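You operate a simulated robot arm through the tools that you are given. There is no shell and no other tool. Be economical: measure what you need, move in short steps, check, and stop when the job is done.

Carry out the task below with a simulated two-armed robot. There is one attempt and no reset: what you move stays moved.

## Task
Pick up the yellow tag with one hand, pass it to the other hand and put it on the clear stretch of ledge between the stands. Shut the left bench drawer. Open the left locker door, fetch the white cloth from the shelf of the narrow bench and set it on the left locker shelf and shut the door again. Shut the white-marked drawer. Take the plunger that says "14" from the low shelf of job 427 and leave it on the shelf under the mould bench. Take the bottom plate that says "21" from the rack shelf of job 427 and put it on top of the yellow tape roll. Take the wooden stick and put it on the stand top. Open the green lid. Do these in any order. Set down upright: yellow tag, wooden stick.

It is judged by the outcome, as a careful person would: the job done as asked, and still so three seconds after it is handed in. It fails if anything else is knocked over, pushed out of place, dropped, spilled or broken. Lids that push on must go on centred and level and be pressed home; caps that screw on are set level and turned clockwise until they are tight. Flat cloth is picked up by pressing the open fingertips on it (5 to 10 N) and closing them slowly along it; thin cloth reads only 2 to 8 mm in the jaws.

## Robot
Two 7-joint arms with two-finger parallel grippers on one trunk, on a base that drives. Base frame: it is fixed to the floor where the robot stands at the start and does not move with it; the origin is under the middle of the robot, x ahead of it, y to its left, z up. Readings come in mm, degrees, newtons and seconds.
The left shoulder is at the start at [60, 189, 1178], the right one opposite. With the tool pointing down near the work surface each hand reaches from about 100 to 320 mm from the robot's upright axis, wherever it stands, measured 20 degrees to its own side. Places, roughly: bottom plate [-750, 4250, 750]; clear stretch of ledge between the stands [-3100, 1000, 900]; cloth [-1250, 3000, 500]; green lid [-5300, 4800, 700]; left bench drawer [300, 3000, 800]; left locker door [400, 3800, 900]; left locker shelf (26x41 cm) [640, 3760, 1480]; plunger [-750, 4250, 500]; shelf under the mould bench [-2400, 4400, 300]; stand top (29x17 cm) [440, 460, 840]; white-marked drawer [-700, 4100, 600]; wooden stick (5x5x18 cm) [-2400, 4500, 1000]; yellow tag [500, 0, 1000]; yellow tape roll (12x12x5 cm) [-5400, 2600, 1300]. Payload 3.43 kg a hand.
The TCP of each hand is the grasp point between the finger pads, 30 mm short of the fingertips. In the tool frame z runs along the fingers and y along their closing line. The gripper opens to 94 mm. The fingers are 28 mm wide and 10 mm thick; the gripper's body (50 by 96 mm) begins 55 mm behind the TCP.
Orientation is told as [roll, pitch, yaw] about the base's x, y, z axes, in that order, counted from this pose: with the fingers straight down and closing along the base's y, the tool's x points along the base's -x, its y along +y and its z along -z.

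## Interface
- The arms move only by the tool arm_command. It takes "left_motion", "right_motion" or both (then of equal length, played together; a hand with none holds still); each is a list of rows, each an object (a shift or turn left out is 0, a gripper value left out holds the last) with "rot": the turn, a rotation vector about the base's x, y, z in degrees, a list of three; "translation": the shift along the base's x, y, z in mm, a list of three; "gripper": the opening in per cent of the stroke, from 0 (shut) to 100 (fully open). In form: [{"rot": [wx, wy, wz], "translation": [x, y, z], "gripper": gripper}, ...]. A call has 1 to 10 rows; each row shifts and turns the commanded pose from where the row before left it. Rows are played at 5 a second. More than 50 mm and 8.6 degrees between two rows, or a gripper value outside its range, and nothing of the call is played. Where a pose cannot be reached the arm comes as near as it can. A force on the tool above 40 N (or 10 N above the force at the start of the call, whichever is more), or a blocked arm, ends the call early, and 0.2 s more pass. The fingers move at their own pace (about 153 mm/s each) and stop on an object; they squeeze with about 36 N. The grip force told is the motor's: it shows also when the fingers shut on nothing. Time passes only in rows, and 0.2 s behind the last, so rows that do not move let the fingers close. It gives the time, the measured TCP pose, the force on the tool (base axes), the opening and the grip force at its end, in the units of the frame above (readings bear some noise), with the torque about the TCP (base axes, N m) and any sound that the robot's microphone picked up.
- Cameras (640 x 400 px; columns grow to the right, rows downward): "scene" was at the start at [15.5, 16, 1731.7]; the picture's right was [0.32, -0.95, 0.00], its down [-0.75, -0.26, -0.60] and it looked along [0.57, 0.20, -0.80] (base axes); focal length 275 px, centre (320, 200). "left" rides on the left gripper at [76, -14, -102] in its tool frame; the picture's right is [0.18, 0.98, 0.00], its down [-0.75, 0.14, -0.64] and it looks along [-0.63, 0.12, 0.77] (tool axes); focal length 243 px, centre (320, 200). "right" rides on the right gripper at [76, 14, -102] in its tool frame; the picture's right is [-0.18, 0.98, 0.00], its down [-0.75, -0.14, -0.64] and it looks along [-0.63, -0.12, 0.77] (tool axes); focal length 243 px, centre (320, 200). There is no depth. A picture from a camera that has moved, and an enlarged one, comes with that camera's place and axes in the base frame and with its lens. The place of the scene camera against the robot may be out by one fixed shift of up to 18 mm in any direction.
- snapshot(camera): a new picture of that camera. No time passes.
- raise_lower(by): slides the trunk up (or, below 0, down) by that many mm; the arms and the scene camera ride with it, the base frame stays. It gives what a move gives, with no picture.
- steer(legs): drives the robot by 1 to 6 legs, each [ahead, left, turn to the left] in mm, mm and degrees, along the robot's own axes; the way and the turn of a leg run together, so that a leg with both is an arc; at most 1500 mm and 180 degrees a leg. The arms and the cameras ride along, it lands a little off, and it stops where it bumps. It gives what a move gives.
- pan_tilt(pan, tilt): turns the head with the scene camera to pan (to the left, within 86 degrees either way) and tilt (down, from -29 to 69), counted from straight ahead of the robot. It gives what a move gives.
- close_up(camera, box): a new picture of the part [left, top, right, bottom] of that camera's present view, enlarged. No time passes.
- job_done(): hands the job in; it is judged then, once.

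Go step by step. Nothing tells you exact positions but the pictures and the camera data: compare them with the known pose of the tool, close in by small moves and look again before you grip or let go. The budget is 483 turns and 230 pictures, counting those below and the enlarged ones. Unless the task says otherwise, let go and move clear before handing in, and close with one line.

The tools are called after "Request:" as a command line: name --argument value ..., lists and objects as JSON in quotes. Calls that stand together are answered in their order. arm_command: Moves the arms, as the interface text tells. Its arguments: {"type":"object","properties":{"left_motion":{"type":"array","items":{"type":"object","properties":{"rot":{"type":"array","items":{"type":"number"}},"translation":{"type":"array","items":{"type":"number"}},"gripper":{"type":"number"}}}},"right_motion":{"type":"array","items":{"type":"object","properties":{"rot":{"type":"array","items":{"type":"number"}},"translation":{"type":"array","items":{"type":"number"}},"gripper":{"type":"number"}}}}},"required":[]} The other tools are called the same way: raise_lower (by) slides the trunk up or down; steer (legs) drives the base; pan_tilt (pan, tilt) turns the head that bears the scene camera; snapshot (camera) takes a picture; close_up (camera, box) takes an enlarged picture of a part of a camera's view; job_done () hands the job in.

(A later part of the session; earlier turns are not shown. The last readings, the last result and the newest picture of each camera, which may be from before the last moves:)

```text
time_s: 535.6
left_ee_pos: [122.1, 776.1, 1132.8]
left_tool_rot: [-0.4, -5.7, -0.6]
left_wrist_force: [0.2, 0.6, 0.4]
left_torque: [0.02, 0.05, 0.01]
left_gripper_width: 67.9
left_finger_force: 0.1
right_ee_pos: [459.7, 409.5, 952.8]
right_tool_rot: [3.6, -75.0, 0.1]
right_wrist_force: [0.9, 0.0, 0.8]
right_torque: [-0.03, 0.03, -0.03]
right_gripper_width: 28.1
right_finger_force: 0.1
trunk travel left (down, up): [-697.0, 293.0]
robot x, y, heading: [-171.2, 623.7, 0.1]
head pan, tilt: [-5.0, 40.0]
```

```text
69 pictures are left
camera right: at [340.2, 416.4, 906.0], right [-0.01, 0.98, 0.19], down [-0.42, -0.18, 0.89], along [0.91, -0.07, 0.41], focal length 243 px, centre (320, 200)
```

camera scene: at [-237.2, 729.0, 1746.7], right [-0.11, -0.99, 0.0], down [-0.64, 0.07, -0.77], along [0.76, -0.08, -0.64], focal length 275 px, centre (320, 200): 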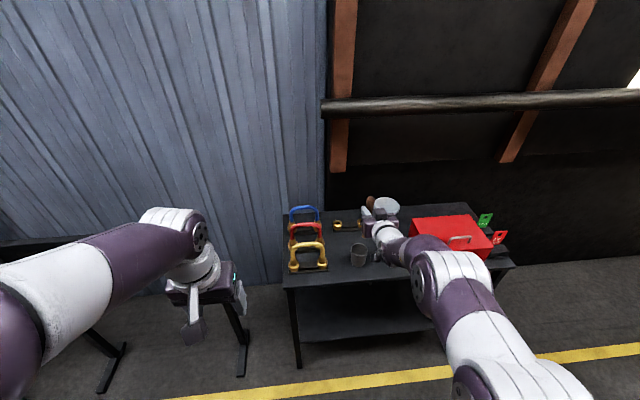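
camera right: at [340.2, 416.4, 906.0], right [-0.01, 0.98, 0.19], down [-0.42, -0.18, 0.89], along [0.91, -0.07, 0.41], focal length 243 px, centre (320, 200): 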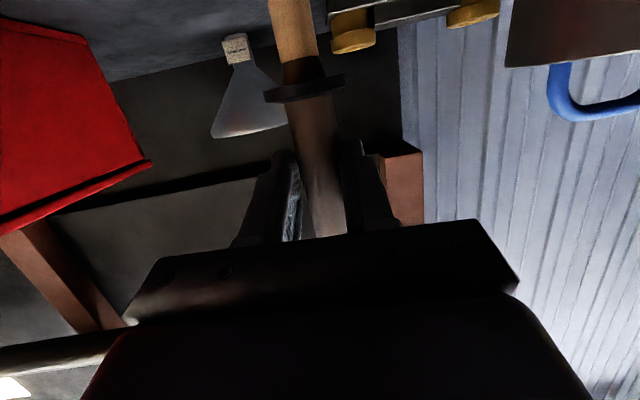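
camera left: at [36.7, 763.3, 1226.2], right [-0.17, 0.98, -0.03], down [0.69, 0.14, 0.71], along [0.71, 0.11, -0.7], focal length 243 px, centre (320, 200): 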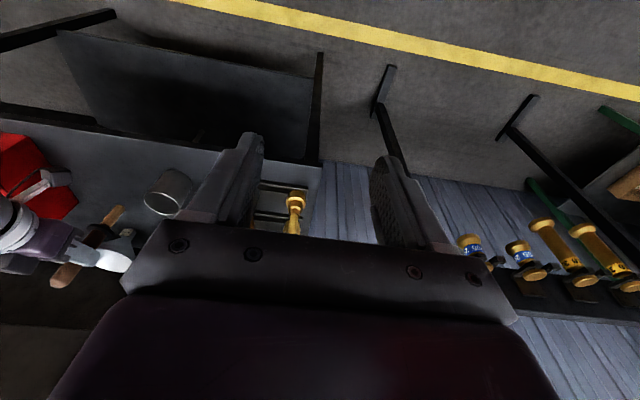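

The stick stands on its own between the open fingers. I'll open further and back straight out.

Request:
arm_command --right_motion '[{"gripper": 45}, {"gripper": 62}, {}, {"translation": [-15, 0, 0]}, {"translation": [-20, 0, 0]}, {"translation": [-20, 0, 0]}]'

Request:
steer --legs '[[-200, 0, 0]]'

Request:
close_up --camera "scene" --box '[230, 130, 450, 290]'

```text
time_s: 537.0
left_ee_pos: [120.4, 776.8, 1131.7]
left_tool_rot: [-0.4, -5.8, -0.6]
left_wrist_force: [0.1, -0.5, 0.6]
left_torque: [-0.01, 0.01, 0.02]
left_gripper_width: 67.7
left_finger_force: 0.0
right_ee_pos: [403.8, 404.6, 955.4]
right_tool_rot: [3.7, -74.9, 0.2]
right_wrist_force: [0.0, -0.8, 0.1]
right_torque: [0.04, -0.01, -0.02]
right_gripper_width: 58.1
right_finger_force: 0.1
right hand out of reach, approached as far as the arm can: row 5
trunk travel left (down, up): [-697.0, 293.0]
robot x, y, heading: [-171.7, 625.0, 0.1]
head pan, tilt: [-5.0, 40.0]
```

```text
time_s: 538.6
left_ee_pos: [-79.2, 776.7, 1134.0]
left_tool_rot: [-0.4, -5.7, -0.4]
left_wrist_force: [0.1, -0.2, 0.6]
left_torque: [0.0, -0.01, 0.01]
left_gripper_width: 67.5
left_finger_force: 0.0
right_ee_pos: [202.9, 404.1, 953.7]
right_tool_rot: [3.7, -75.0, 0.2]
right_wrist_force: [-0.5, 0.6, -0.8]
right_torque: [0.02, -0.02, -0.01]
right_gripper_width: 58.2
right_finger_force: 0.1
trunk travel left (down, up): [-697.0, 293.0]
robot x, y, heading: [-371.8, 617.8, 0.1]
head pan, tilt: [-5.0, 40.0]
```

```text
2.50 times, centred on (340, 210) of scene
camera zoom: at [-342.4, 608.5, 1596.7], right [-0.08, -1.0, 0.0], down [-0.64, 0.05, -0.77], along [0.76, -0.06, -0.64], focal length 687 px, centre (270, 175)
```

zoom: 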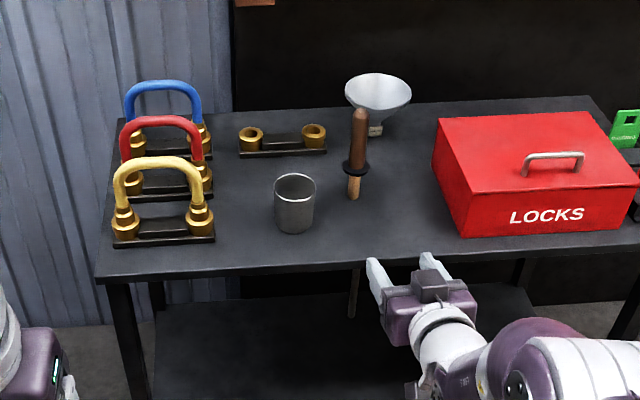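

The stick stands upright on the stand top. Now the left bench drawer: I'll drive up the aisle and look.

Request:
steer --legs '[[0, 0, 90], [1500, 0, 0], [150, 0, 0]]'

Request:
pan_tilt --pan -25 --tilt 35

Request:
snapshot --camera "scene"

```text
time_s: 550.9
left_ee_pos: [-583.1, 2575.6, 1131.6]
left_tool_rot: [-0.3, -5.7, 90.8]
left_wrist_force: [0.1, 0.2, 0.3]
left_torque: [-0.02, -0.03, 0.02]
left_gripper_width: 67.7
left_finger_force: 0.0
right_ee_pos: [-217.9, 2865.5, 954.1]
right_tool_rot: [3.7, -75.0, 91.6]
right_wrist_force: [0.1, -0.3, -0.7]
right_torque: [-0.01, 0.02, 0.01]
right_gripper_width: 58.4
right_finger_force: 0.0
trunk travel left (down, up): [-697.0, 293.0]
robot x, y, heading: [-424.6, 2279.2, 91.3]
head pan, tilt: [-5.0, 40.0]
```

```text
time_s: 551.8
left_ee_pos: [-583.8, 2575.3, 1132.8]
left_tool_rot: [-0.4, -5.9, 90.8]
left_wrist_force: [0.2, -0.4, 0.3]
left_torque: [-0.03, -0.02, -0.01]
left_gripper_width: 67.7
left_finger_force: 0.1
right_ee_pos: [-217.9, 2865.2, 954.8]
right_tool_rot: [3.7, -75.0, 91.5]
right_wrist_force: [-0.4, -0.5, 0.2]
right_torque: [-0.01, -0.01, -0.04]
right_gripper_width: 58.3
right_finger_force: 0.0
trunk travel left (down, up): [-697.0, 293.0]
robot x, y, heading: [-419.9, 2285.6, 91.6]
head pan, tilt: [-25.0, 35.0]
```

```text
67 pictures are left
camera scene: at [-382.8, 2297.9, 1604.3], right [0.92, -0.4, 0.0], down [-0.23, -0.53, -0.82], along [0.33, 0.75, -0.57], focal length 275 px, centre (320, 200)
```

scene: 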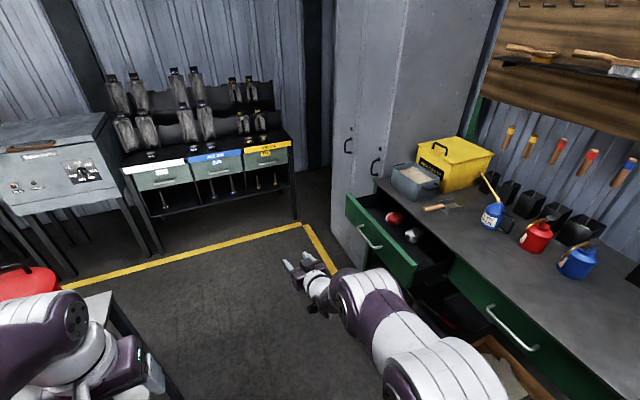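

The left bench drawer's front is at x ≈ 222, y 2810–3300, about 150 mm out. I'll face +x with the closed right hand lined up on its centre, lower to drawer height, and push by driving.

Request:
steer --legs '[[970, 0, 0], [0, 0, -91.5]]'

Request:
arm_command --right_motion '[{"gripper": 0}, {}]'

Request:
raise_lower --by -180

Request:
pan_tilt --pan -10 --tilt 40

Request:
snapshot --camera "scene"

```text
time_s: 560.6
left_ee_pos: [-159.7, 3395.9, 1133.5]
left_tool_rot: [-0.4, -5.7, -0.5]
left_wrist_force: [0.4, 0.0, -0.1]
left_torque: [0.0, 0.0, 0.01]
left_gripper_width: 67.8
left_finger_force: 0.0
right_ee_pos: [122.5, 3025.1, 953.0]
right_tool_rot: [3.7, -74.9, 0.5]
right_wrist_force: [0.4, -0.1, 0.0]
right_torque: [-0.01, 0.03, -0.01]
right_gripper_width: 58.5
right_finger_force: 0.0
trunk travel left (down, up): [-697.0, 293.0]
robot x, y, heading: [-454.0, 3240.5, 0.4]
head pan, tilt: [-25.0, 35.0]
```

```text
time_s: 561.2
left_ee_pos: [-159.7, 3396.3, 1132.4]
left_tool_rot: [-0.5, -5.6, -0.4]
left_wrist_force: [0.8, 0.5, -0.4]
left_torque: [-0.01, 0.01, 0.01]
left_gripper_width: 67.7
left_finger_force: 0.1
right_ee_pos: [122.4, 3025.1, 954.6]
right_tool_rot: [3.7, -75.0, 0.3]
right_wrist_force: [-0.6, -0.1, 0.6]
right_torque: [-0.01, 0.0, -0.01]
right_gripper_width: 0.2
right_finger_force: 32.8
trunk travel left (down, up): [-697.0, 293.0]
robot x, y, heading: [-453.5, 3242.6, 0.3]
head pan, tilt: [-25.0, 35.0]
```

```text
time_s: 562.2
left_ee_pos: [-161.4, 3397.3, 1062.6]
left_tool_rot: [-0.5, -5.6, -0.4]
left_wrist_force: [0.7, 0.1, -0.2]
left_torque: [0.01, 0.03, 0.02]
left_gripper_width: 68.0
left_finger_force: 0.0
right_ee_pos: [130.3, 3024.9, 901.0]
right_tool_rot: [2.8, -77.6, 1.4]
right_wrist_force: [-1.7, 3.3, 11.5]
right_torque: [0.04, -0.28, 0.11]
right_gripper_width: 0.0
right_finger_force: 32.8
trunk travel left (down, up): [-627.0, 363.0]
robot x, y, heading: [-456.3, 3240.9, 0.6]
head pan, tilt: [-25.0, 35.0]
stopped: the force on the tool passed its limit at 53 N (the readings are from after the stop); the commanded pose is now the measured one
```

```text
time_s: 563.0
left_ee_pos: [-161.4, 3396.8, 1063.0]
left_tool_rot: [-0.5, -5.8, -0.3]
left_wrist_force: [0.3, -0.2, -0.1]
left_torque: [0.0, 0.02, 0.0]
left_gripper_width: 67.8
left_finger_force: 0.1
right_ee_pos: [129.6, 3025.8, 901.7]
right_tool_rot: [2.7, -77.6, 1.4]
right_wrist_force: [1.3, 3.0, 13.6]
right_torque: [-0.02, -0.39, 0.08]
right_gripper_width: 0.1
right_finger_force: 32.9
trunk travel left (down, up): [-627.0, 363.0]
robot x, y, heading: [-451.5, 3242.0, 0.3]
head pan, tilt: [-10.0, 40.0]
```

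```text
66 pictures are left
camera scene: at [-425.9, 3222.1, 1526.8], right [-0.17, -0.99, 0.0], down [-0.63, 0.11, -0.77], along [0.76, -0.13, -0.64], focal length 275 px, centre (320, 200)
```

scene: 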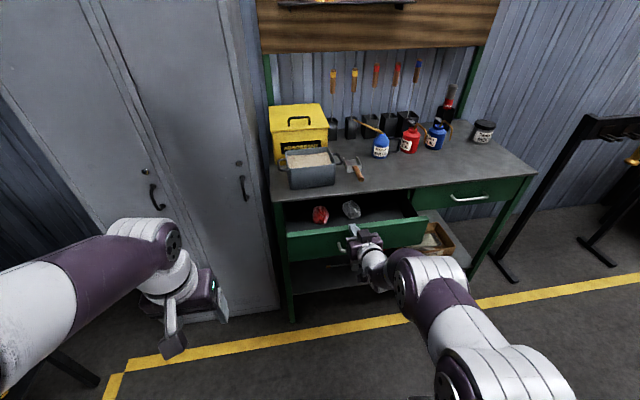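

The hand came down on the drawer's top edge, so the drawer is further out and higher than I estimated. I'll lift, back off, lower, then push.

Request:
raise_lower --by 40

Request:
steer --legs '[[-100, 0, 0]]'

Request:
raise_lower --by -110

Request:
snapshot --camera "right"

```text
time_s: 563.8
left_ee_pos: [-158.9, 3395.9, 1101.3]
left_tool_rot: [-0.5, -5.7, -0.4]
left_wrist_force: [0.1, 0.7, -0.3]
left_torque: [0.0, 0.03, 0.01]
left_gripper_width: 67.9
left_finger_force: 0.1
right_ee_pos: [130.6, 3023.8, 938.2]
right_tool_rot: [3.3, -77.2, 1.0]
right_wrist_force: [0.3, 0.2, -0.1]
right_torque: [0.01, -0.02, -0.01]
right_gripper_width: 0.1
right_finger_force: 33.5
trunk travel left (down, up): [-667.0, 323.0]
robot x, y, heading: [-450.1, 3246.3, 0.3]
head pan, tilt: [-10.0, 40.0]
```

```text
time_s: 565.0
left_ee_pos: [-252.8, 3399.1, 1101.9]
left_tool_rot: [-0.4, -5.8, 0.1]
left_wrist_force: [-0.4, 0.6, 0.1]
left_torque: [-0.01, -0.03, 0.0]
left_gripper_width: 67.7
left_finger_force: 0.0
right_ee_pos: [42.7, 3031.7, 938.7]
right_tool_rot: [2.9, -77.3, 1.6]
right_wrist_force: [-0.5, 1.0, 1.7]
right_torque: [-0.02, 0.01, -0.02]
right_gripper_width: 0.0
right_finger_force: 33.0
trunk travel left (down, up): [-667.0, 323.0]
robot x, y, heading: [-542.8, 3247.6, 0.8]
head pan, tilt: [-10.0, 40.0]
stopped in leg 1: the robot was blocked; the commanded pose is now the measured one
```

```text
time_s: 566.5
left_ee_pos: [-249.9, 3399.1, 990.8]
left_tool_rot: [-0.4, -5.7, 0.0]
left_wrist_force: [-0.1, 0.4, -0.7]
left_torque: [-0.02, 0.0, 0.03]
left_gripper_width: 67.6
left_finger_force: 0.0
right_ee_pos: [45.0, 3031.0, 828.9]
right_tool_rot: [3.1, -77.2, 1.5]
right_wrist_force: [-0.2, 0.1, -0.1]
right_torque: [0.0, 0.0, -0.03]
right_gripper_width: 0.0
right_finger_force: 33.3
trunk travel left (down, up): [-557.0, 433.0]
robot x, y, heading: [-540.0, 3246.7, 1.0]
head pan, tilt: [-10.0, 40.0]
```

```text
65 pictures are left
camera right: at [-72.7, 3036.4, 777.3], right [-0.04, 0.98, 0.19], down [-0.45, -0.19, 0.88], along [0.89, -0.05, 0.44], focal length 243 px, centre (320, 200)
```

right: 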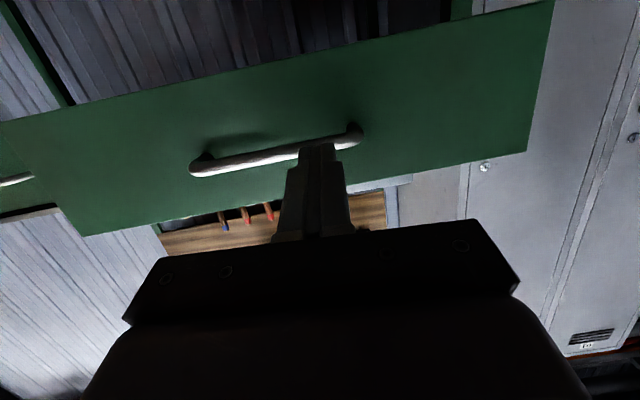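

The handle's centre is y ≈ 2992, z ≈ 829. I'll push on the panel just above it: raise 38 mm, shift 38 mm right, then drive forward.

Request:
arm_command --right_motion '[{"translation": [0, -19, 19]}, {"translation": [0, -19, 19]}]'

Request:
steer --legs '[[150, 0, -1]]'

Request:
steer --legs '[[150, 0, 0]]'

Request:
snapshot --camera "scene"

```text
time_s: 567.0
left_ee_pos: [-249.9, 3398.7, 992.1]
left_tool_rot: [-0.5, -5.6, 0.0]
left_wrist_force: [-0.6, 0.3, -0.6]
left_torque: [0.03, 0.0, 0.01]
left_gripper_width: 67.6
left_finger_force: 0.1
right_ee_pos: [42.9, 2993.0, 868.0]
right_tool_rot: [3.0, -77.1, 1.5]
right_wrist_force: [0.0, -0.5, 0.6]
right_torque: [0.0, 0.03, -0.02]
right_gripper_width: 0.1
right_finger_force: 32.9
trunk travel left (down, up): [-557.0, 433.0]
robot x, y, heading: [-545.6, 3244.4, 0.7]
head pan, tilt: [-10.0, 40.0]
```

```text
time_s: 568.4
left_ee_pos: [-93.3, 3394.6, 992.4]
left_tool_rot: [-0.4, -5.5, -0.9]
left_wrist_force: [0.2, 0.0, 0.4]
left_torque: [0.01, 0.05, 0.01]
left_gripper_width: 67.8
left_finger_force: 0.0
right_ee_pos: [189.5, 2983.2, 865.6]
right_tool_rot: [3.1, -77.1, 0.5]
right_wrist_force: [-0.2, 0.3, 0.4]
right_torque: [-0.02, 0.02, 0.01]
right_gripper_width: 0.1
right_finger_force: 33.1
trunk travel left (down, up): [-557.0, 433.0]
robot x, y, heading: [-390.3, 3247.5, -0.3]
head pan, tilt: [-10.0, 40.0]
```

```text
time_s: 569.6
left_ee_pos: [11.5, 3393.2, 992.1]
left_tool_rot: [-0.4, -5.7, -1.1]
left_wrist_force: [0.4, 0.1, -0.5]
left_torque: [0.04, 0.0, 0.0]
left_gripper_width: 67.8
left_finger_force: 0.0
right_ee_pos: [293.7, 2981.4, 867.9]
right_tool_rot: [3.1, -77.5, 0.5]
right_wrist_force: [-9.5, 1.6, 4.3]
right_torque: [-0.07, -0.19, -0.02]
right_gripper_width: 0.0
right_finger_force: 32.7
trunk travel left (down, up): [-557.0, 433.0]
robot x, y, heading: [-281.8, 3246.8, -0.4]
head pan, tilt: [-10.0, 40.0]
stopped in leg 1: the force on the tool passed its limit at 188 N (the readings are from after the stop); the commanded pose is now the measured one
```

```text
64 pictures are left
camera scene: at [-254.9, 3222.1, 1456.6], right [-0.18, -0.98, 0.0], down [-0.63, 0.12, -0.77], along [0.75, -0.14, -0.64], focal length 275 px, centre (320, 200)
```

scene: 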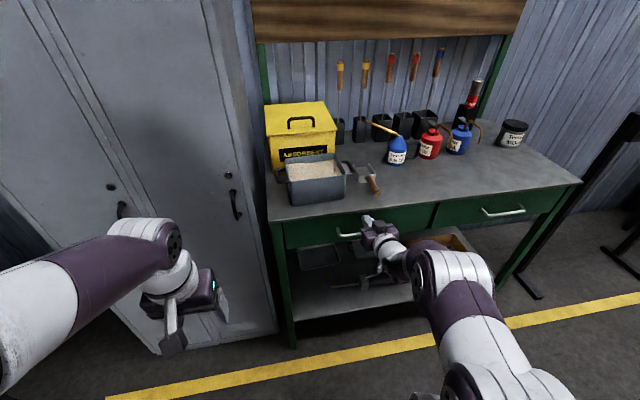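

The drawer is shut. The left locker door's handle is near (365, 3658, 946) with the hinge on its left side. I'll line the left hand up with it, pointing forward.

Request:
steer --legs '[[-90, 0, 0], [0, 262, 0.5]]'

Request:
arm_command --left_motion '[{"rot": [0, -7.5, 0], "translation": [27, 0, -5]}, {"rot": [0, -7.5, 0], "translation": [27, 0, -5]}, {"rot": [0, -7.5, 0], "translation": [27, 0, -5]}, {"rot": [0, -7.5, 0], "translation": [27, 0, -5]}, {"rot": [0, -7.5, 0], "translation": [27, 0, -5]}, {"rot": [0, -7.5, 0], "translation": [27, 0, -5]}, {"rot": [0, -7.5, 0], "translation": [27, 0, -5]}, {"rot": [0, -7.5, 0], "translation": [27, 0, -5]}, {"rot": [0, -7.5, 0], "translation": [27, 0, -5]}]'

Request:
snapshot --camera "left"

```text
time_s: 572.2
left_ee_pos: [-76.2, 3657.3, 991.8]
left_tool_rot: [-0.4, -5.6, -1.1]
left_wrist_force: [0.6, 1.0, -0.1]
left_torque: [-0.03, 0.02, -0.01]
left_gripper_width: 67.5
left_finger_force: 0.0
right_ee_pos: [206.0, 3245.6, 866.4]
right_tool_rot: [3.0, -77.1, 0.7]
right_wrist_force: [-0.3, 0.2, 0.6]
right_torque: [0.0, 0.03, 0.0]
right_gripper_width: 0.1
right_finger_force: 32.9
trunk travel left (down, up): [-557.0, 433.0]
robot x, y, heading: [-372.3, 3506.5, -0.2]
head pan, tilt: [-10.0, 40.0]
```

```text
time_s: 574.2
left_ee_pos: [147.5, 3664.5, 948.4]
left_tool_rot: [4.5, -67.7, -2.8]
left_wrist_force: [0.6, -0.6, 0.6]
left_torque: [0.02, -0.03, -0.01]
left_gripper_width: 67.6
left_finger_force: 0.1
left hand out of reach, approached as far as the arm can: row 5, 6
right_ee_pos: [207.6, 3245.0, 865.6]
right_tool_rot: [3.4, -77.1, 0.5]
right_wrist_force: [0.3, 0.1, -0.3]
right_torque: [0.02, 0.01, 0.0]
right_gripper_width: 0.2
right_finger_force: 32.8
trunk travel left (down, up): [-557.0, 433.0]
robot x, y, heading: [-369.3, 3508.0, -0.4]
head pan, tilt: [-10.0, 40.0]
```

```text
63 pictures are left
camera left: at [25.2, 3649.6, 915.4], right [-0.09, 0.99, -0.14], down [-0.31, 0.11, 0.94], along [0.95, 0.13, 0.3], focal length 243 px, centre (320, 200)
```

left: 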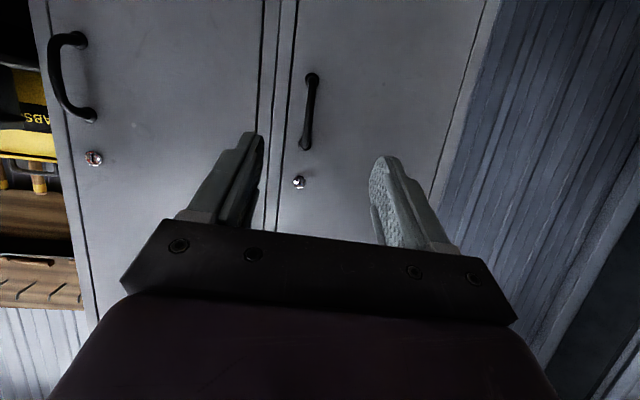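

The left door's handle is straight ahead at about (410, 3664, 910). I'll fold the right hand back down, then advance with the left.

Request:
arm_command --right_motion '[{"rot": [0, 8, 0], "translation": [-30, 0, 12]}, {"rot": [0, 8, 0], "translation": [-30, 0, 12]}, {"rot": [0, 8, 0], "translation": [-30, 0, 12]}, {"rot": [0, 8, 0], "translation": [-30, 0, 12]}, {"rot": [0, 8, 0], "translation": [-30, 0, 12]}, {"rot": [0, 8, 0], "translation": [-30, 0, 12]}, {"rot": [0, 8, 0], "translation": [-30, 0, 12]}, {"rot": [0, 8, 0], "translation": [-30, 0, 12]}, {"rot": [0, 8, 0], "translation": [-30, 0, 12]}]' --left_motion '[{"translation": [0, 0, -5]}, {"translation": [0, 0, -5]}, {"translation": [0, 0, -5]}, {"translation": [0, 0, -5]}, {"translation": [0, 0, -5]}, {"translation": [0, 0, -5]}, {"translation": [0, 0, -5]}, {}, {}]'

Request:
steer --legs '[[170, 0, 0]]'

Request:
snapshot --camera "left"

```text
time_s: 576.2
left_ee_pos: [146.7, 3663.9, 915.7]
left_tool_rot: [4.6, -67.8, -3.0]
left_wrist_force: [0.3, -0.3, 0.5]
left_torque: [0.0, -0.03, 0.02]
left_gripper_width: 67.7
left_finger_force: 0.0
right_ee_pos: [-65.9, 3245.1, 974.2]
right_tool_rot: [3.8, -5.0, 0.0]
right_wrist_force: [-0.2, -0.2, 0.8]
right_torque: [-0.01, -0.01, 0.01]
right_gripper_width: 0.0
right_finger_force: 33.1
trunk travel left (down, up): [-557.0, 433.0]
robot x, y, heading: [-370.7, 3506.1, -0.2]
head pan, tilt: [-10.0, 40.0]
```

```text
time_s: 577.7
left_ee_pos: [319.4, 3663.1, 914.5]
left_tool_rot: [4.7, -67.6, -3.1]
left_wrist_force: [0.3, 0.0, -0.3]
left_torque: [0.01, 0.0, 0.02]
left_gripper_width: 67.7
left_finger_force: 0.1
right_ee_pos: [107.3, 3243.3, 974.8]
right_tool_rot: [3.8, -5.2, 0.0]
right_wrist_force: [0.3, 0.4, -0.2]
right_torque: [-0.02, 0.04, 0.01]
right_gripper_width: 0.0
right_finger_force: 32.8
trunk travel left (down, up): [-557.0, 433.0]
robot x, y, heading: [-198.1, 3506.8, -0.2]
head pan, tilt: [-10.0, 40.0]
```

```text
62 pictures are left
camera left: at [195.7, 3646.1, 881.6], right [-0.09, 0.99, -0.14], down [-0.31, 0.1, 0.94], along [0.95, 0.13, 0.3], focal length 243 px, centre (320, 200)
```

left: 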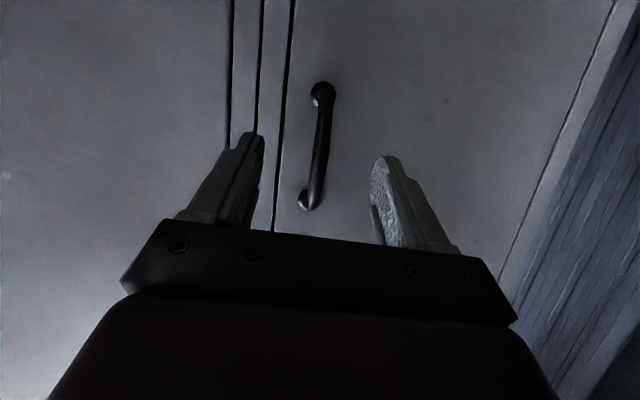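

Request:
arm_command --left_motion '[{"translation": [0, 1, -5], "gripper": 55}, {"translation": [0, 0, -5]}]'

Request:
steer --legs '[[66, 0, 0]]'

Request:
snapshot --camera "left"

```text
time_s: 578.3
left_ee_pos: [317.6, 3663.0, 904.9]
left_tool_rot: [4.7, -67.6, -2.9]
left_wrist_force: [-0.4, 0.7, -0.7]
left_torque: [-0.03, 0.02, -0.02]
left_gripper_width: 51.7
left_finger_force: 0.0
right_ee_pos: [105.8, 3242.2, 975.1]
right_tool_rot: [3.7, -5.2, 0.0]
right_wrist_force: [-0.1, -0.3, -0.4]
right_torque: [-0.01, 0.03, -0.01]
right_gripper_width: 0.1
right_finger_force: 32.9
trunk travel left (down, up): [-557.0, 433.0]
robot x, y, heading: [-197.9, 3504.6, -0.6]
head pan, tilt: [-10.0, 40.0]
```

```text
time_s: 579.4
left_ee_pos: [373.2, 3662.0, 903.1]
left_tool_rot: [4.8, -67.2, -3.1]
left_wrist_force: [0.3, -0.5, 0.2]
left_torque: [0.01, 0.0, 0.02]
left_gripper_width: 51.6
left_finger_force: 0.0
right_ee_pos: [167.3, 3242.3, 973.4]
right_tool_rot: [3.6, -5.2, 0.1]
right_wrist_force: [-0.5, -0.5, -0.1]
right_torque: [-0.04, 0.02, 0.01]
right_gripper_width: 0.0
right_finger_force: 33.0
trunk travel left (down, up): [-557.0, 433.0]
robot x, y, heading: [-137.5, 3504.8, -0.5]
head pan, tilt: [-10.0, 40.0]
stopped in leg 1: the force on the tool passed its limit at 174 N (the readings are from after the stop); the commanded pose is now the measured one
```

```text
61 pictures are left
camera left: at [251.1, 3645.6, 871.1], right [-0.09, 0.99, -0.14], down [-0.3, 0.1, 0.95], along [0.95, 0.13, 0.29], focal length 243 px, centre (320, 200)
```

left: 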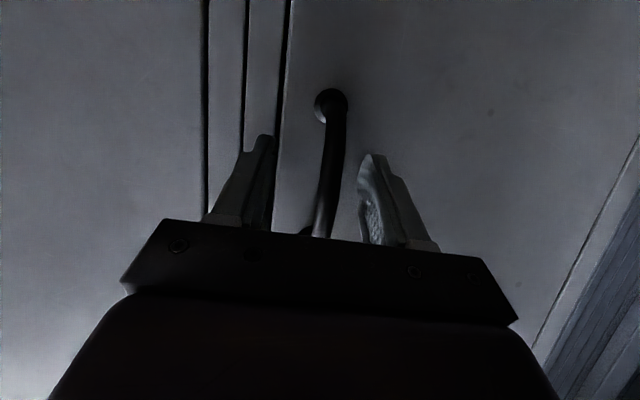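

The fingertips met the door face with the bar between the pads. I'll ease back 4 mm and grip the handle.

Request:
arm_command --left_motion '[{"translation": [-4, 0, 0]}, {"gripper": 25}, {"gripper": 0}, {}, {}]'

Request:
steer --legs '[[-60, 0, 0]]'

Request:
snapshot --camera "left"

```text
time_s: 580.6
left_ee_pos: [369.6, 3667.1, 903.3]
left_tool_rot: [4.1, -67.3, -2.3]
left_wrist_force: [1.6, 29.7, 6.5]
left_torque: [-0.64, 0.52, 0.03]
left_gripper_width: 15.8
left_finger_force: 44.5
right_ee_pos: [165.5, 3246.8, 975.5]
right_tool_rot: [3.4, -5.2, 0.0]
right_wrist_force: [-0.3, 1.1, 0.3]
right_torque: [-0.01, 0.0, 0.0]
right_gripper_width: 0.0
right_finger_force: 32.6
trunk travel left (down, up): [-557.0, 433.0]
robot x, y, heading: [-142.0, 3501.4, -0.2]
head pan, tilt: [-10.0, 40.0]
```

```text
time_s: 581.3
left_ee_pos: [361.2, 3668.3, 903.3]
left_tool_rot: [4.1, -67.4, -1.8]
left_wrist_force: [3.8, 10.7, -10.7]
left_torque: [-0.29, 0.29, 0.16]
left_gripper_width: 15.8
left_finger_force: 44.8
right_ee_pos: [157.3, 3245.2, 972.4]
right_tool_rot: [3.6, -5.2, 0.2]
right_wrist_force: [0.6, -1.1, -0.5]
right_torque: [0.01, -0.04, -0.05]
right_gripper_width: 0.1
right_finger_force: 33.1
trunk travel left (down, up): [-557.0, 433.0]
robot x, y, heading: [-153.0, 3506.9, -0.2]
head pan, tilt: [-10.0, 40.0]
stopped in leg 1: the force on the tool passed its limit at 46 N (the readings are from after the stop); the commanded pose is now the measured one
```

```text
60 pictures are left
camera left: at [238.3, 3649.7, 871.2], right [-0.11, 0.98, -0.14], down [-0.31, 0.1, 0.95], along [0.95, 0.14, 0.29], focal length 243 px, centre (320, 200)
```

left: 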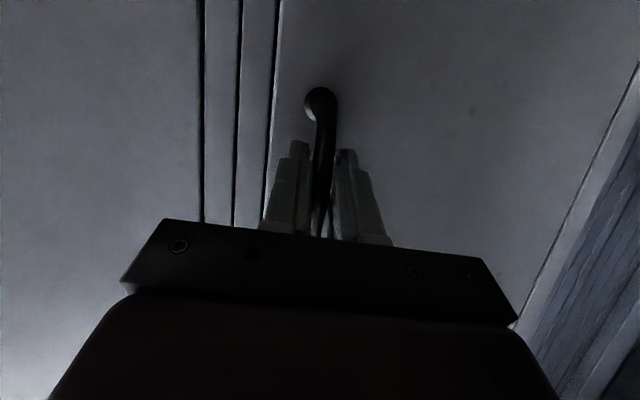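

Request:
steer --legs '[[-50, 0, 0]]'

Request:
steer --legs '[[-50, 0, 0]]'

Request:
snapshot --camera "left"

```text
time_s: 582.2
left_ee_pos: [335.6, 3674.7, 903.2]
left_tool_rot: [3.5, -67.6, -0.4]
left_wrist_force: [1.3, 9.6, -14.8]
left_torque: [-0.2, 0.49, 0.16]
left_gripper_width: 15.7
left_finger_force: 45.0
right_ee_pos: [132.4, 3248.5, 975.0]
right_tool_rot: [3.6, -5.3, 0.4]
right_wrist_force: [-0.8, 0.6, 0.7]
right_torque: [-0.01, -0.05, 0.01]
right_gripper_width: 0.2
right_finger_force: 33.4
trunk travel left (down, up): [-557.0, 433.0]
robot x, y, heading: [-172.8, 3505.1, -0.0]
head pan, tilt: [-10.0, 40.0]
stopped in leg 1: the force on the tool passed its limit at 49 N (the readings are from after the stop); the commanded pose is now the measured one
```

```text
time_s: 583.0
left_ee_pos: [315.4, 3680.6, 905.2]
left_tool_rot: [2.8, -67.8, 1.4]
left_wrist_force: [2.2, 11.0, -13.6]
left_torque: [-0.19, 0.62, 0.16]
left_gripper_width: 15.7
left_finger_force: 45.4
right_ee_pos: [114.4, 3250.2, 974.6]
right_tool_rot: [3.5, -5.2, 0.5]
right_wrist_force: [-0.5, 0.2, -1.1]
right_torque: [-0.03, -0.02, 0.01]
right_gripper_width: 0.1
right_finger_force: 33.2
trunk travel left (down, up): [-557.0, 433.0]
robot x, y, heading: [-192.0, 3507.4, 0.0]
head pan, tilt: [-10.0, 40.0]
stopped in leg 1: the force on the tool passed its limit at 53 N (the readings are from after the stop); the commanded pose is now the measured one
```

```text
59 pictures are left
camera left: at [195.2, 3658.2, 872.4], right [-0.14, 0.98, -0.15], down [-0.32, 0.1, 0.94], along [0.94, 0.18, 0.3], focal length 243 px, centre (320, 200)
```

left: 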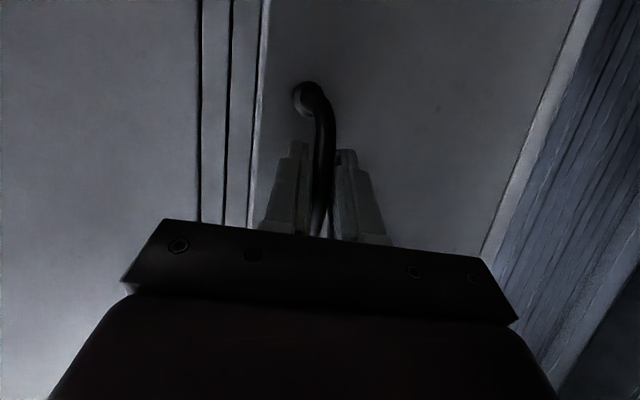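

The door is swinging open. I'll keep pulling along its arc.

Request:
steer --legs '[[-40, 12, 0]]'

Request:
steer --legs '[[-40, 18, 0]]'

Request:
steer --legs '[[-40, 22, 0]]'

Request:
snapshot --camera "scene"

```text
time_s: 583.9
left_ee_pos: [288.7, 3693.9, 906.2]
left_tool_rot: [2.3, -67.8, 2.4]
left_wrist_force: [3.3, 9.5, -9.8]
left_torque: [-0.19, 0.6, 0.22]
left_gripper_width: 15.6
left_finger_force: 44.4
right_ee_pos: [87.7, 3259.2, 974.5]
right_tool_rot: [3.6, -5.3, 0.5]
right_wrist_force: [0.4, 1.0, 0.0]
right_torque: [0.0, -0.02, 0.0]
right_gripper_width: 0.1
right_finger_force: 33.7
trunk travel left (down, up): [-557.0, 433.0]
robot x, y, heading: [-220.7, 3517.5, 0.4]
head pan, tilt: [-10.0, 40.0]
stopped in leg 1: the force on the tool passed its limit at 46 N (the readings are from after the stop); the commanded pose is now the measured one
```

```text
time_s: 584.9
left_ee_pos: [261.1, 3711.3, 905.8]
left_tool_rot: [2.0, -68.0, 3.4]
left_wrist_force: [5.2, 9.6, -9.3]
left_torque: [-0.11, 0.58, 0.22]
left_gripper_width: 15.5
left_finger_force: 45.1
right_ee_pos: [60.7, 3273.7, 973.1]
right_tool_rot: [3.5, -5.1, 0.7]
right_wrist_force: [-0.1, 0.6, 0.1]
right_torque: [-0.04, 0.0, 0.0]
right_gripper_width: 0.0
right_finger_force: 32.9
trunk travel left (down, up): [-557.0, 433.0]
robot x, y, heading: [-248.0, 3527.2, 0.4]
head pan, tilt: [-10.0, 40.0]
stopped in leg 1: the force on the tool passed its limit at 47 N (the readings are from after the stop); the commanded pose is now the measured one
```

```text
time_s: 585.7
left_ee_pos: [241.6, 3722.0, 909.0]
left_tool_rot: [1.7, -68.4, 3.9]
left_wrist_force: [1.2, 4.0, -7.6]
left_torque: [-0.74, 0.54, 0.01]
left_gripper_width: 12.7
left_finger_force: 45.2
right_ee_pos: [39.5, 3282.7, 974.2]
right_tool_rot: [3.6, -5.1, 0.7]
right_wrist_force: [0.2, -0.5, 0.8]
right_torque: [-0.01, -0.01, 0.01]
right_gripper_width: 0.0
right_finger_force: 33.8
trunk travel left (down, up): [-557.0, 433.0]
robot x, y, heading: [-269.5, 3537.5, 0.1]
head pan, tilt: [-10.0, 40.0]
stopped in leg 1: the force on the tool passed its limit at 45 N (the readings are from after the stop); the commanded pose is now the measured one
```

```text
58 pictures are left
camera scene: at [-241.8, 3522.2, 1456.8], right [-0.17, -0.99, 0.0], down [-0.63, 0.11, -0.77], along [0.76, -0.13, -0.64], focal length 275 px, centre (320, 200)
```

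scene: 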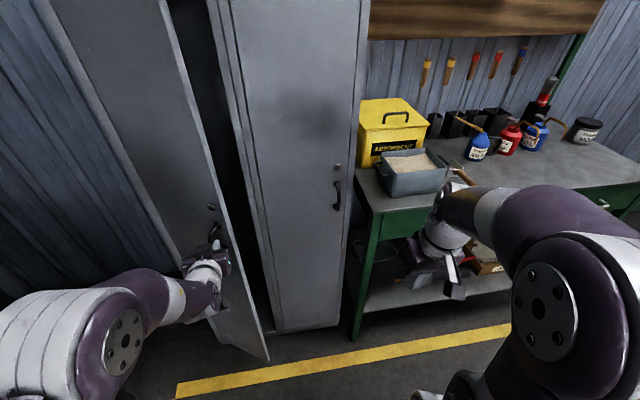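

The door is about 35° open. I'll release the handle, slip the hand round the door's edge, and push it wide from inside.

Request:
arm_command --left_motion '[{"gripper": 60}, {}, {"translation": [-20, 0, 0]}, {"translation": [-20, 0, 0]}]'

Request:
steer --legs '[[-70, 0, 0], [0, -140, 0], [130, 0, 0]]'

Request:
snapshot --camera "scene"

```text
time_s: 586.7
left_ee_pos: [202.9, 3720.8, 910.9]
left_tool_rot: [2.3, -68.7, 3.2]
left_wrist_force: [0.8, -0.8, -0.3]
left_torque: [-0.02, 0.01, 0.02]
left_gripper_width: 56.3
left_finger_force: 0.0
right_ee_pos: [39.9, 3280.5, 972.2]
right_tool_rot: [3.7, -5.1, 0.7]
right_wrist_force: [0.6, -0.6, 0.4]
right_torque: [-0.02, 0.01, -0.01]
right_gripper_width: 0.0
right_finger_force: 33.1
trunk travel left (down, up): [-557.0, 433.0]
robot x, y, heading: [-271.6, 3541.0, 0.3]
head pan, tilt: [-10.0, 40.0]
```

```text
time_s: 589.5
left_ee_pos: [265.0, 3583.6, 911.3]
left_tool_rot: [2.2, -68.7, 3.3]
left_wrist_force: [-0.3, 0.7, -0.6]
left_torque: [-0.01, 0.01, 0.03]
left_gripper_width: 56.2
left_finger_force: 0.2
right_ee_pos: [101.8, 3145.0, 973.0]
right_tool_rot: [3.7, -5.0, 0.8]
right_wrist_force: [0.5, 0.0, -0.9]
right_torque: [-0.01, 0.01, -0.03]
right_gripper_width: 0.0
right_finger_force: 33.2
trunk travel left (down, up): [-557.0, 433.0]
robot x, y, heading: [-210.7, 3403.1, 0.3]
head pan, tilt: [-10.0, 40.0]
```

```text
57 pictures are left
camera scene: at [-179.1, 3380.7, 1456.6], right [-0.17, -0.99, 0.0], down [-0.63, 0.11, -0.77], along [0.75, -0.13, -0.64], focal length 275 px, centre (320, 200)
```

scene: 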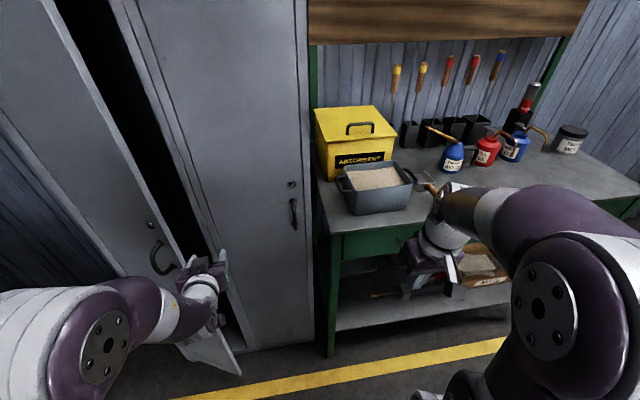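

Request:
arm_command --left_motion '[{"gripper": 0}, {}]'

Request:
steer --legs '[[0, 170, 0]]'

Request:
snapshot --camera "scene"

```text
time_s: 590.1
left_ee_pos: [263.3, 3583.8, 911.3]
left_tool_rot: [2.3, -68.7, 3.3]
left_wrist_force: [-0.2, 0.2, -1.0]
left_torque: [-0.02, 0.03, 0.0]
left_gripper_width: 0.0
left_finger_force: 33.0
right_ee_pos: [100.2, 3142.7, 972.8]
right_tool_rot: [3.7, -5.1, 0.8]
right_wrist_force: [1.0, 0.2, 0.0]
right_torque: [-0.04, 0.01, -0.02]
right_gripper_width: 0.2
right_finger_force: 32.8
trunk travel left (down, up): [-557.0, 433.0]
robot x, y, heading: [-209.0, 3401.2, 0.6]
head pan, tilt: [-10.0, 40.0]
```

```text
time_s: 591.3
left_ee_pos: [260.5, 3684.4, 912.3]
left_tool_rot: [2.8, -68.7, 1.7]
left_wrist_force: [0.3, 0.3, -0.5]
left_torque: [0.04, -0.02, 0.02]
left_gripper_width: 0.0
left_finger_force: 33.4
right_ee_pos: [98.5, 3249.6, 973.3]
right_tool_rot: [3.7, -5.2, 0.7]
right_wrist_force: [0.3, 0.3, 0.4]
right_torque: [-0.02, -0.05, 0.01]
right_gripper_width: 0.0
right_finger_force: 33.2
trunk travel left (down, up): [-557.0, 433.0]
robot x, y, heading: [-212.0, 3505.9, 0.1]
head pan, tilt: [-10.0, 40.0]
stopped in leg 1: the force on the tool passed its limit at 115 N (the readings are from after the stop); the commanded pose is now the measured one
```

```text
56 pictures are left
camera scene: at [-184.0, 3487.8, 1456.7], right [-0.17, -0.99, 0.0], down [-0.63, 0.11, -0.77], along [0.76, -0.13, -0.64], focal length 275 px, centre (320, 200)
```

scene: 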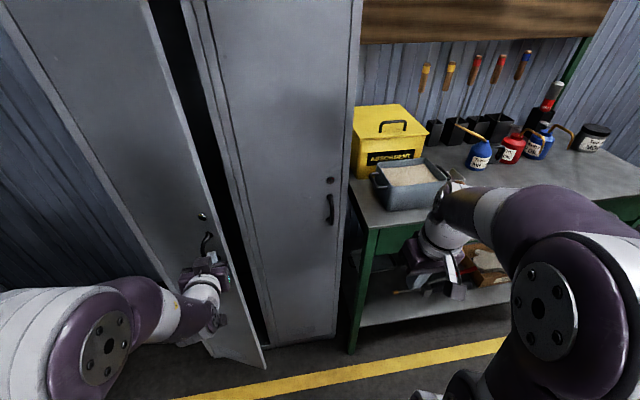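

I'm pushing against the handle's right side, which also swings the door open. I'll continue with smaller sideways moves.

Request:
steer --legs '[[0, 40, 0]]'

Request:
steer --legs '[[0, 40, 0]]'

Request:
snapshot --camera "scene"

```text
time_s: 592.1
left_ee_pos: [261.6, 3691.8, 911.4]
left_tool_rot: [3.5, -68.6, -0.6]
left_wrist_force: [-6.2, -7.9, -1.0]
left_torque: [-0.1, -0.01, 0.0]
left_gripper_width: 0.1
left_finger_force: 33.4
right_ee_pos: [99.1, 3262.5, 973.3]
right_tool_rot: [3.7, -5.2, 0.6]
right_wrist_force: [-0.7, 0.7, -0.5]
right_torque: [-0.01, -0.01, 0.02]
right_gripper_width: 0.0
right_finger_force: 33.2
trunk travel left (down, up): [-557.0, 433.0]
robot x, y, heading: [-210.6, 3524.4, 0.1]
head pan, tilt: [-10.0, 40.0]
stopped in leg 1: the force on the tool passed its limit at 72 N (the readings are from after the stop); the commanded pose is now the measured one
```

```text
time_s: 592.9
left_ee_pos: [259.1, 3694.0, 913.0]
left_tool_rot: [4.5, -68.5, -2.6]
left_wrist_force: [-14.8, -18.9, 4.2]
left_torque: [-0.02, -0.25, 0.01]
left_gripper_width: 0.0
left_finger_force: 33.2
right_ee_pos: [96.2, 3271.1, 972.8]
right_tool_rot: [3.9, -5.3, 0.4]
right_wrist_force: [0.0, 0.3, -0.3]
right_torque: [0.02, -0.04, -0.01]
right_gripper_width: 0.1
right_finger_force: 33.5
trunk travel left (down, up): [-557.0, 433.0]
robot x, y, heading: [-212.4, 3535.5, -0.2]
head pan, tilt: [-10.0, 40.0]
stopped in leg 1: the force on the tool passed its limit at 62 N (the readings are from after the stop); the commanded pose is now the measured one
```

```text
55 pictures are left
camera scene: at [-186.5, 3508.7, 1456.7], right [-0.17, -0.99, 0.0], down [-0.63, 0.11, -0.77], along [0.76, -0.13, -0.64], focal length 275 px, centre (320, 200)
```

scene: 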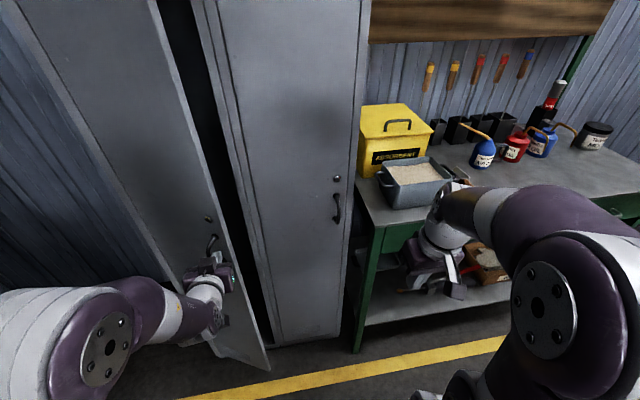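

I'm touching the front of the door, not its inside. I'll back off, go wider around the edge, and enter behind it.

Request:
steer --legs '[[-90, 0, 0], [0, -150, 0], [160, 0, 0]]'

Request:
snapshot --camera "scene"

```text
time_s: 596.0
left_ee_pos: [332.0, 3549.5, 910.4]
left_tool_rot: [3.9, -68.3, -1.5]
left_wrist_force: [0.2, -0.7, -1.0]
left_torque: [0.02, -0.01, -0.01]
left_gripper_width: 0.2
left_finger_force: 33.1
right_ee_pos: [169.8, 3124.3, 971.7]
right_tool_rot: [3.8, -5.0, 0.7]
right_wrist_force: [-0.2, -1.1, -0.1]
right_torque: [0.0, 0.01, 0.03]
right_gripper_width: 0.0
right_finger_force: 32.9
trunk travel left (down, up): [-557.0, 433.0]
robot x, y, heading: [-141.0, 3385.2, 0.4]
head pan, tilt: [-10.0, 40.0]
```

```text
54 pictures are left
camera scene: at [-110.7, 3362.4, 1456.6], right [-0.17, -0.99, 0.0], down [-0.63, 0.11, -0.77], along [0.75, -0.13, -0.64], focal length 275 px, centre (320, 200)
```

scene: 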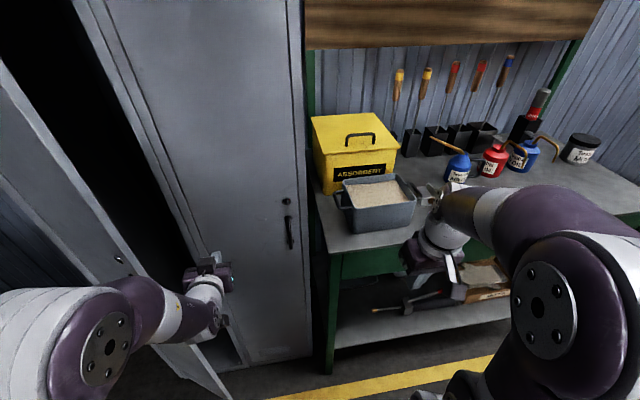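

Now the hand is in the gap behind the door's edge. I'll push it open to the left.

Request:
steer --legs '[[0, 110, 0]]'

Request:
steer --legs '[[-20, 90, 0]]'

Request:
steer --legs '[[-30, 90, 0]]'

Request:
snapshot --camera "scene"

```text
time_s: 597.1
left_ee_pos: [327.6, 3621.8, 910.1]
left_tool_rot: [4.8, -68.4, -3.6]
left_wrist_force: [0.1, -0.3, 0.7]
left_torque: [0.01, -0.05, -0.04]
left_gripper_width: 0.4
left_finger_force: 33.1
right_ee_pos: [167.2, 3203.9, 974.0]
right_tool_rot: [3.7, -5.1, 0.6]
right_wrist_force: [-0.7, 0.5, 0.3]
right_torque: [0.0, 0.0, 0.0]
right_gripper_width: 0.0
right_finger_force: 33.4
trunk travel left (down, up): [-557.0, 433.0]
robot x, y, heading: [-145.6, 3465.0, 0.2]
head pan, tilt: [-10.0, 40.0]
stopped in leg 1: the force on the tool passed its limit at 130 N (the readings are from after the stop); the commanded pose is now the measured one
```

```text
time_s: 598.0
left_ee_pos: [322.5, 3637.2, 909.7]
left_tool_rot: [4.3, -68.1, -3.6]
left_wrist_force: [0.1, -0.2, 0.2]
left_torque: [-0.04, 0.04, 0.03]
left_gripper_width: 0.0
left_finger_force: 32.8
right_ee_pos: [163.2, 3224.2, 973.7]
right_tool_rot: [3.8, -5.2, 0.4]
right_wrist_force: [-0.4, 0.5, 1.1]
right_torque: [0.0, -0.04, -0.02]
right_gripper_width: 0.2
right_finger_force: 33.5
trunk travel left (down, up): [-557.0, 433.0]
robot x, y, heading: [-145.7, 3487.1, 0.1]
head pan, tilt: [-10.0, 40.0]
stopped in leg 1: the force on the tool passed its limit at 105 N (the readings are from after the stop); the commanded pose is now the measured one
```

```text
time_s: 599.1
left_ee_pos: [295.3, 3728.4, 909.7]
left_tool_rot: [4.1, -68.0, -3.7]
left_wrist_force: [0.8, 0.4, 0.2]
left_torque: [0.0, -0.01, 0.02]
left_gripper_width: 0.0
left_finger_force: 33.4
right_ee_pos: [134.2, 3313.7, 972.6]
right_tool_rot: [3.8, -5.1, 0.4]
right_wrist_force: [-0.1, 0.5, -0.4]
right_torque: [-0.06, -0.01, -0.01]
right_gripper_width: 0.0
right_finger_force: 32.6
trunk travel left (down, up): [-557.0, 433.0]
robot x, y, heading: [-175.7, 3577.2, 0.2]
head pan, tilt: [-10.0, 40.0]
```

```text
53 pictures are left
camera scene: at [-146.5, 3552.7, 1456.6], right [-0.17, -0.98, 0.0], down [-0.63, 0.11, -0.77], along [0.75, -0.13, -0.64], focal length 275 px, centre (320, 200)
```

scene: 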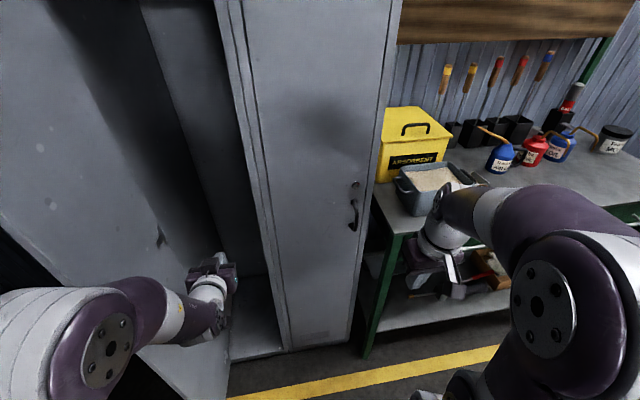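

The door is swinging wide. A bit more.

Request:
steer --legs '[[-40, 100, 0]]'

Request:
steer --legs '[[-20, 90, 0]]'

Request:
pan_tilt --pan 10 --tilt 20

Request:
snapshot --camera "scene"

```text
time_s: 600.3
left_ee_pos: [254.7, 3828.9, 908.6]
left_tool_rot: [4.3, -68.1, -3.8]
left_wrist_force: [-0.4, 1.1, 0.9]
left_torque: [-0.01, -0.01, 0.01]
left_gripper_width: 0.1
left_finger_force: 32.6
right_ee_pos: [93.5, 3414.8, 972.1]
right_tool_rot: [3.7, -5.1, 0.4]
right_wrist_force: [-0.1, 0.9, -0.4]
right_torque: [-0.04, 0.0, 0.02]
right_gripper_width: 0.0
right_finger_force: 32.9
trunk travel left (down, up): [-557.0, 433.0]
robot x, y, heading: [-214.3, 3672.6, -0.2]
head pan, tilt: [-10.0, 40.0]
```

```text
time_s: 601.3
left_ee_pos: [241.4, 3883.7, 909.5]
left_tool_rot: [5.4, -68.0, -6.0]
left_wrist_force: [-0.3, 0.3, 0.3]
left_torque: [-0.02, -0.01, -0.03]
left_gripper_width: 0.0
left_finger_force: 33.0
right_ee_pos: [81.5, 3475.1, 972.2]
right_tool_rot: [3.8, -5.1, 0.3]
right_wrist_force: [0.7, 0.2, -0.6]
right_torque: [-0.01, -0.02, 0.0]
right_gripper_width: 0.0
right_finger_force: 33.3
trunk travel left (down, up): [-557.0, 433.0]
robot x, y, heading: [-230.3, 3739.3, 0.0]
head pan, tilt: [-10.0, 40.0]
stopped in leg 1: the force on the tool passed its limit at 135 N (the readings are from after the stop); the commanded pose is now the measured one
```

```text
time_s: 602.1
left_ee_pos: [240.7, 3884.0, 909.1]
left_tool_rot: [5.3, -67.9, -5.9]
left_wrist_force: [0.2, 0.0, 0.7]
left_torque: [-0.02, -0.01, 0.0]
left_gripper_width: 0.1
left_finger_force: 33.1
right_ee_pos: [80.9, 3474.9, 972.8]
right_tool_rot: [3.8, -5.0, 0.4]
right_wrist_force: [0.0, 0.4, -1.0]
right_torque: [-0.03, 0.01, 0.03]
right_gripper_width: 0.1
right_finger_force: 32.8
trunk travel left (down, up): [-557.0, 433.0]
robot x, y, heading: [-231.4, 3738.5, 0.2]
head pan, tilt: [10.0, 20.0]
```

```text
52 pictures are left
camera scene: at [-192.6, 3745.2, 1488.0], right [0.17, -0.99, 0.0], down [-0.34, -0.06, -0.94], along [0.93, 0.16, -0.34], focal length 275 px, centre (320, 200)
```

scene: 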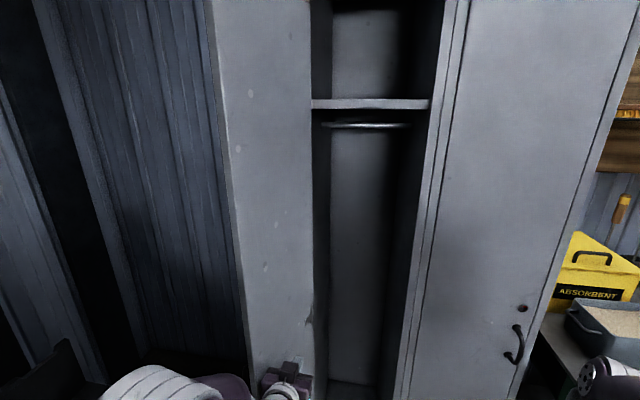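

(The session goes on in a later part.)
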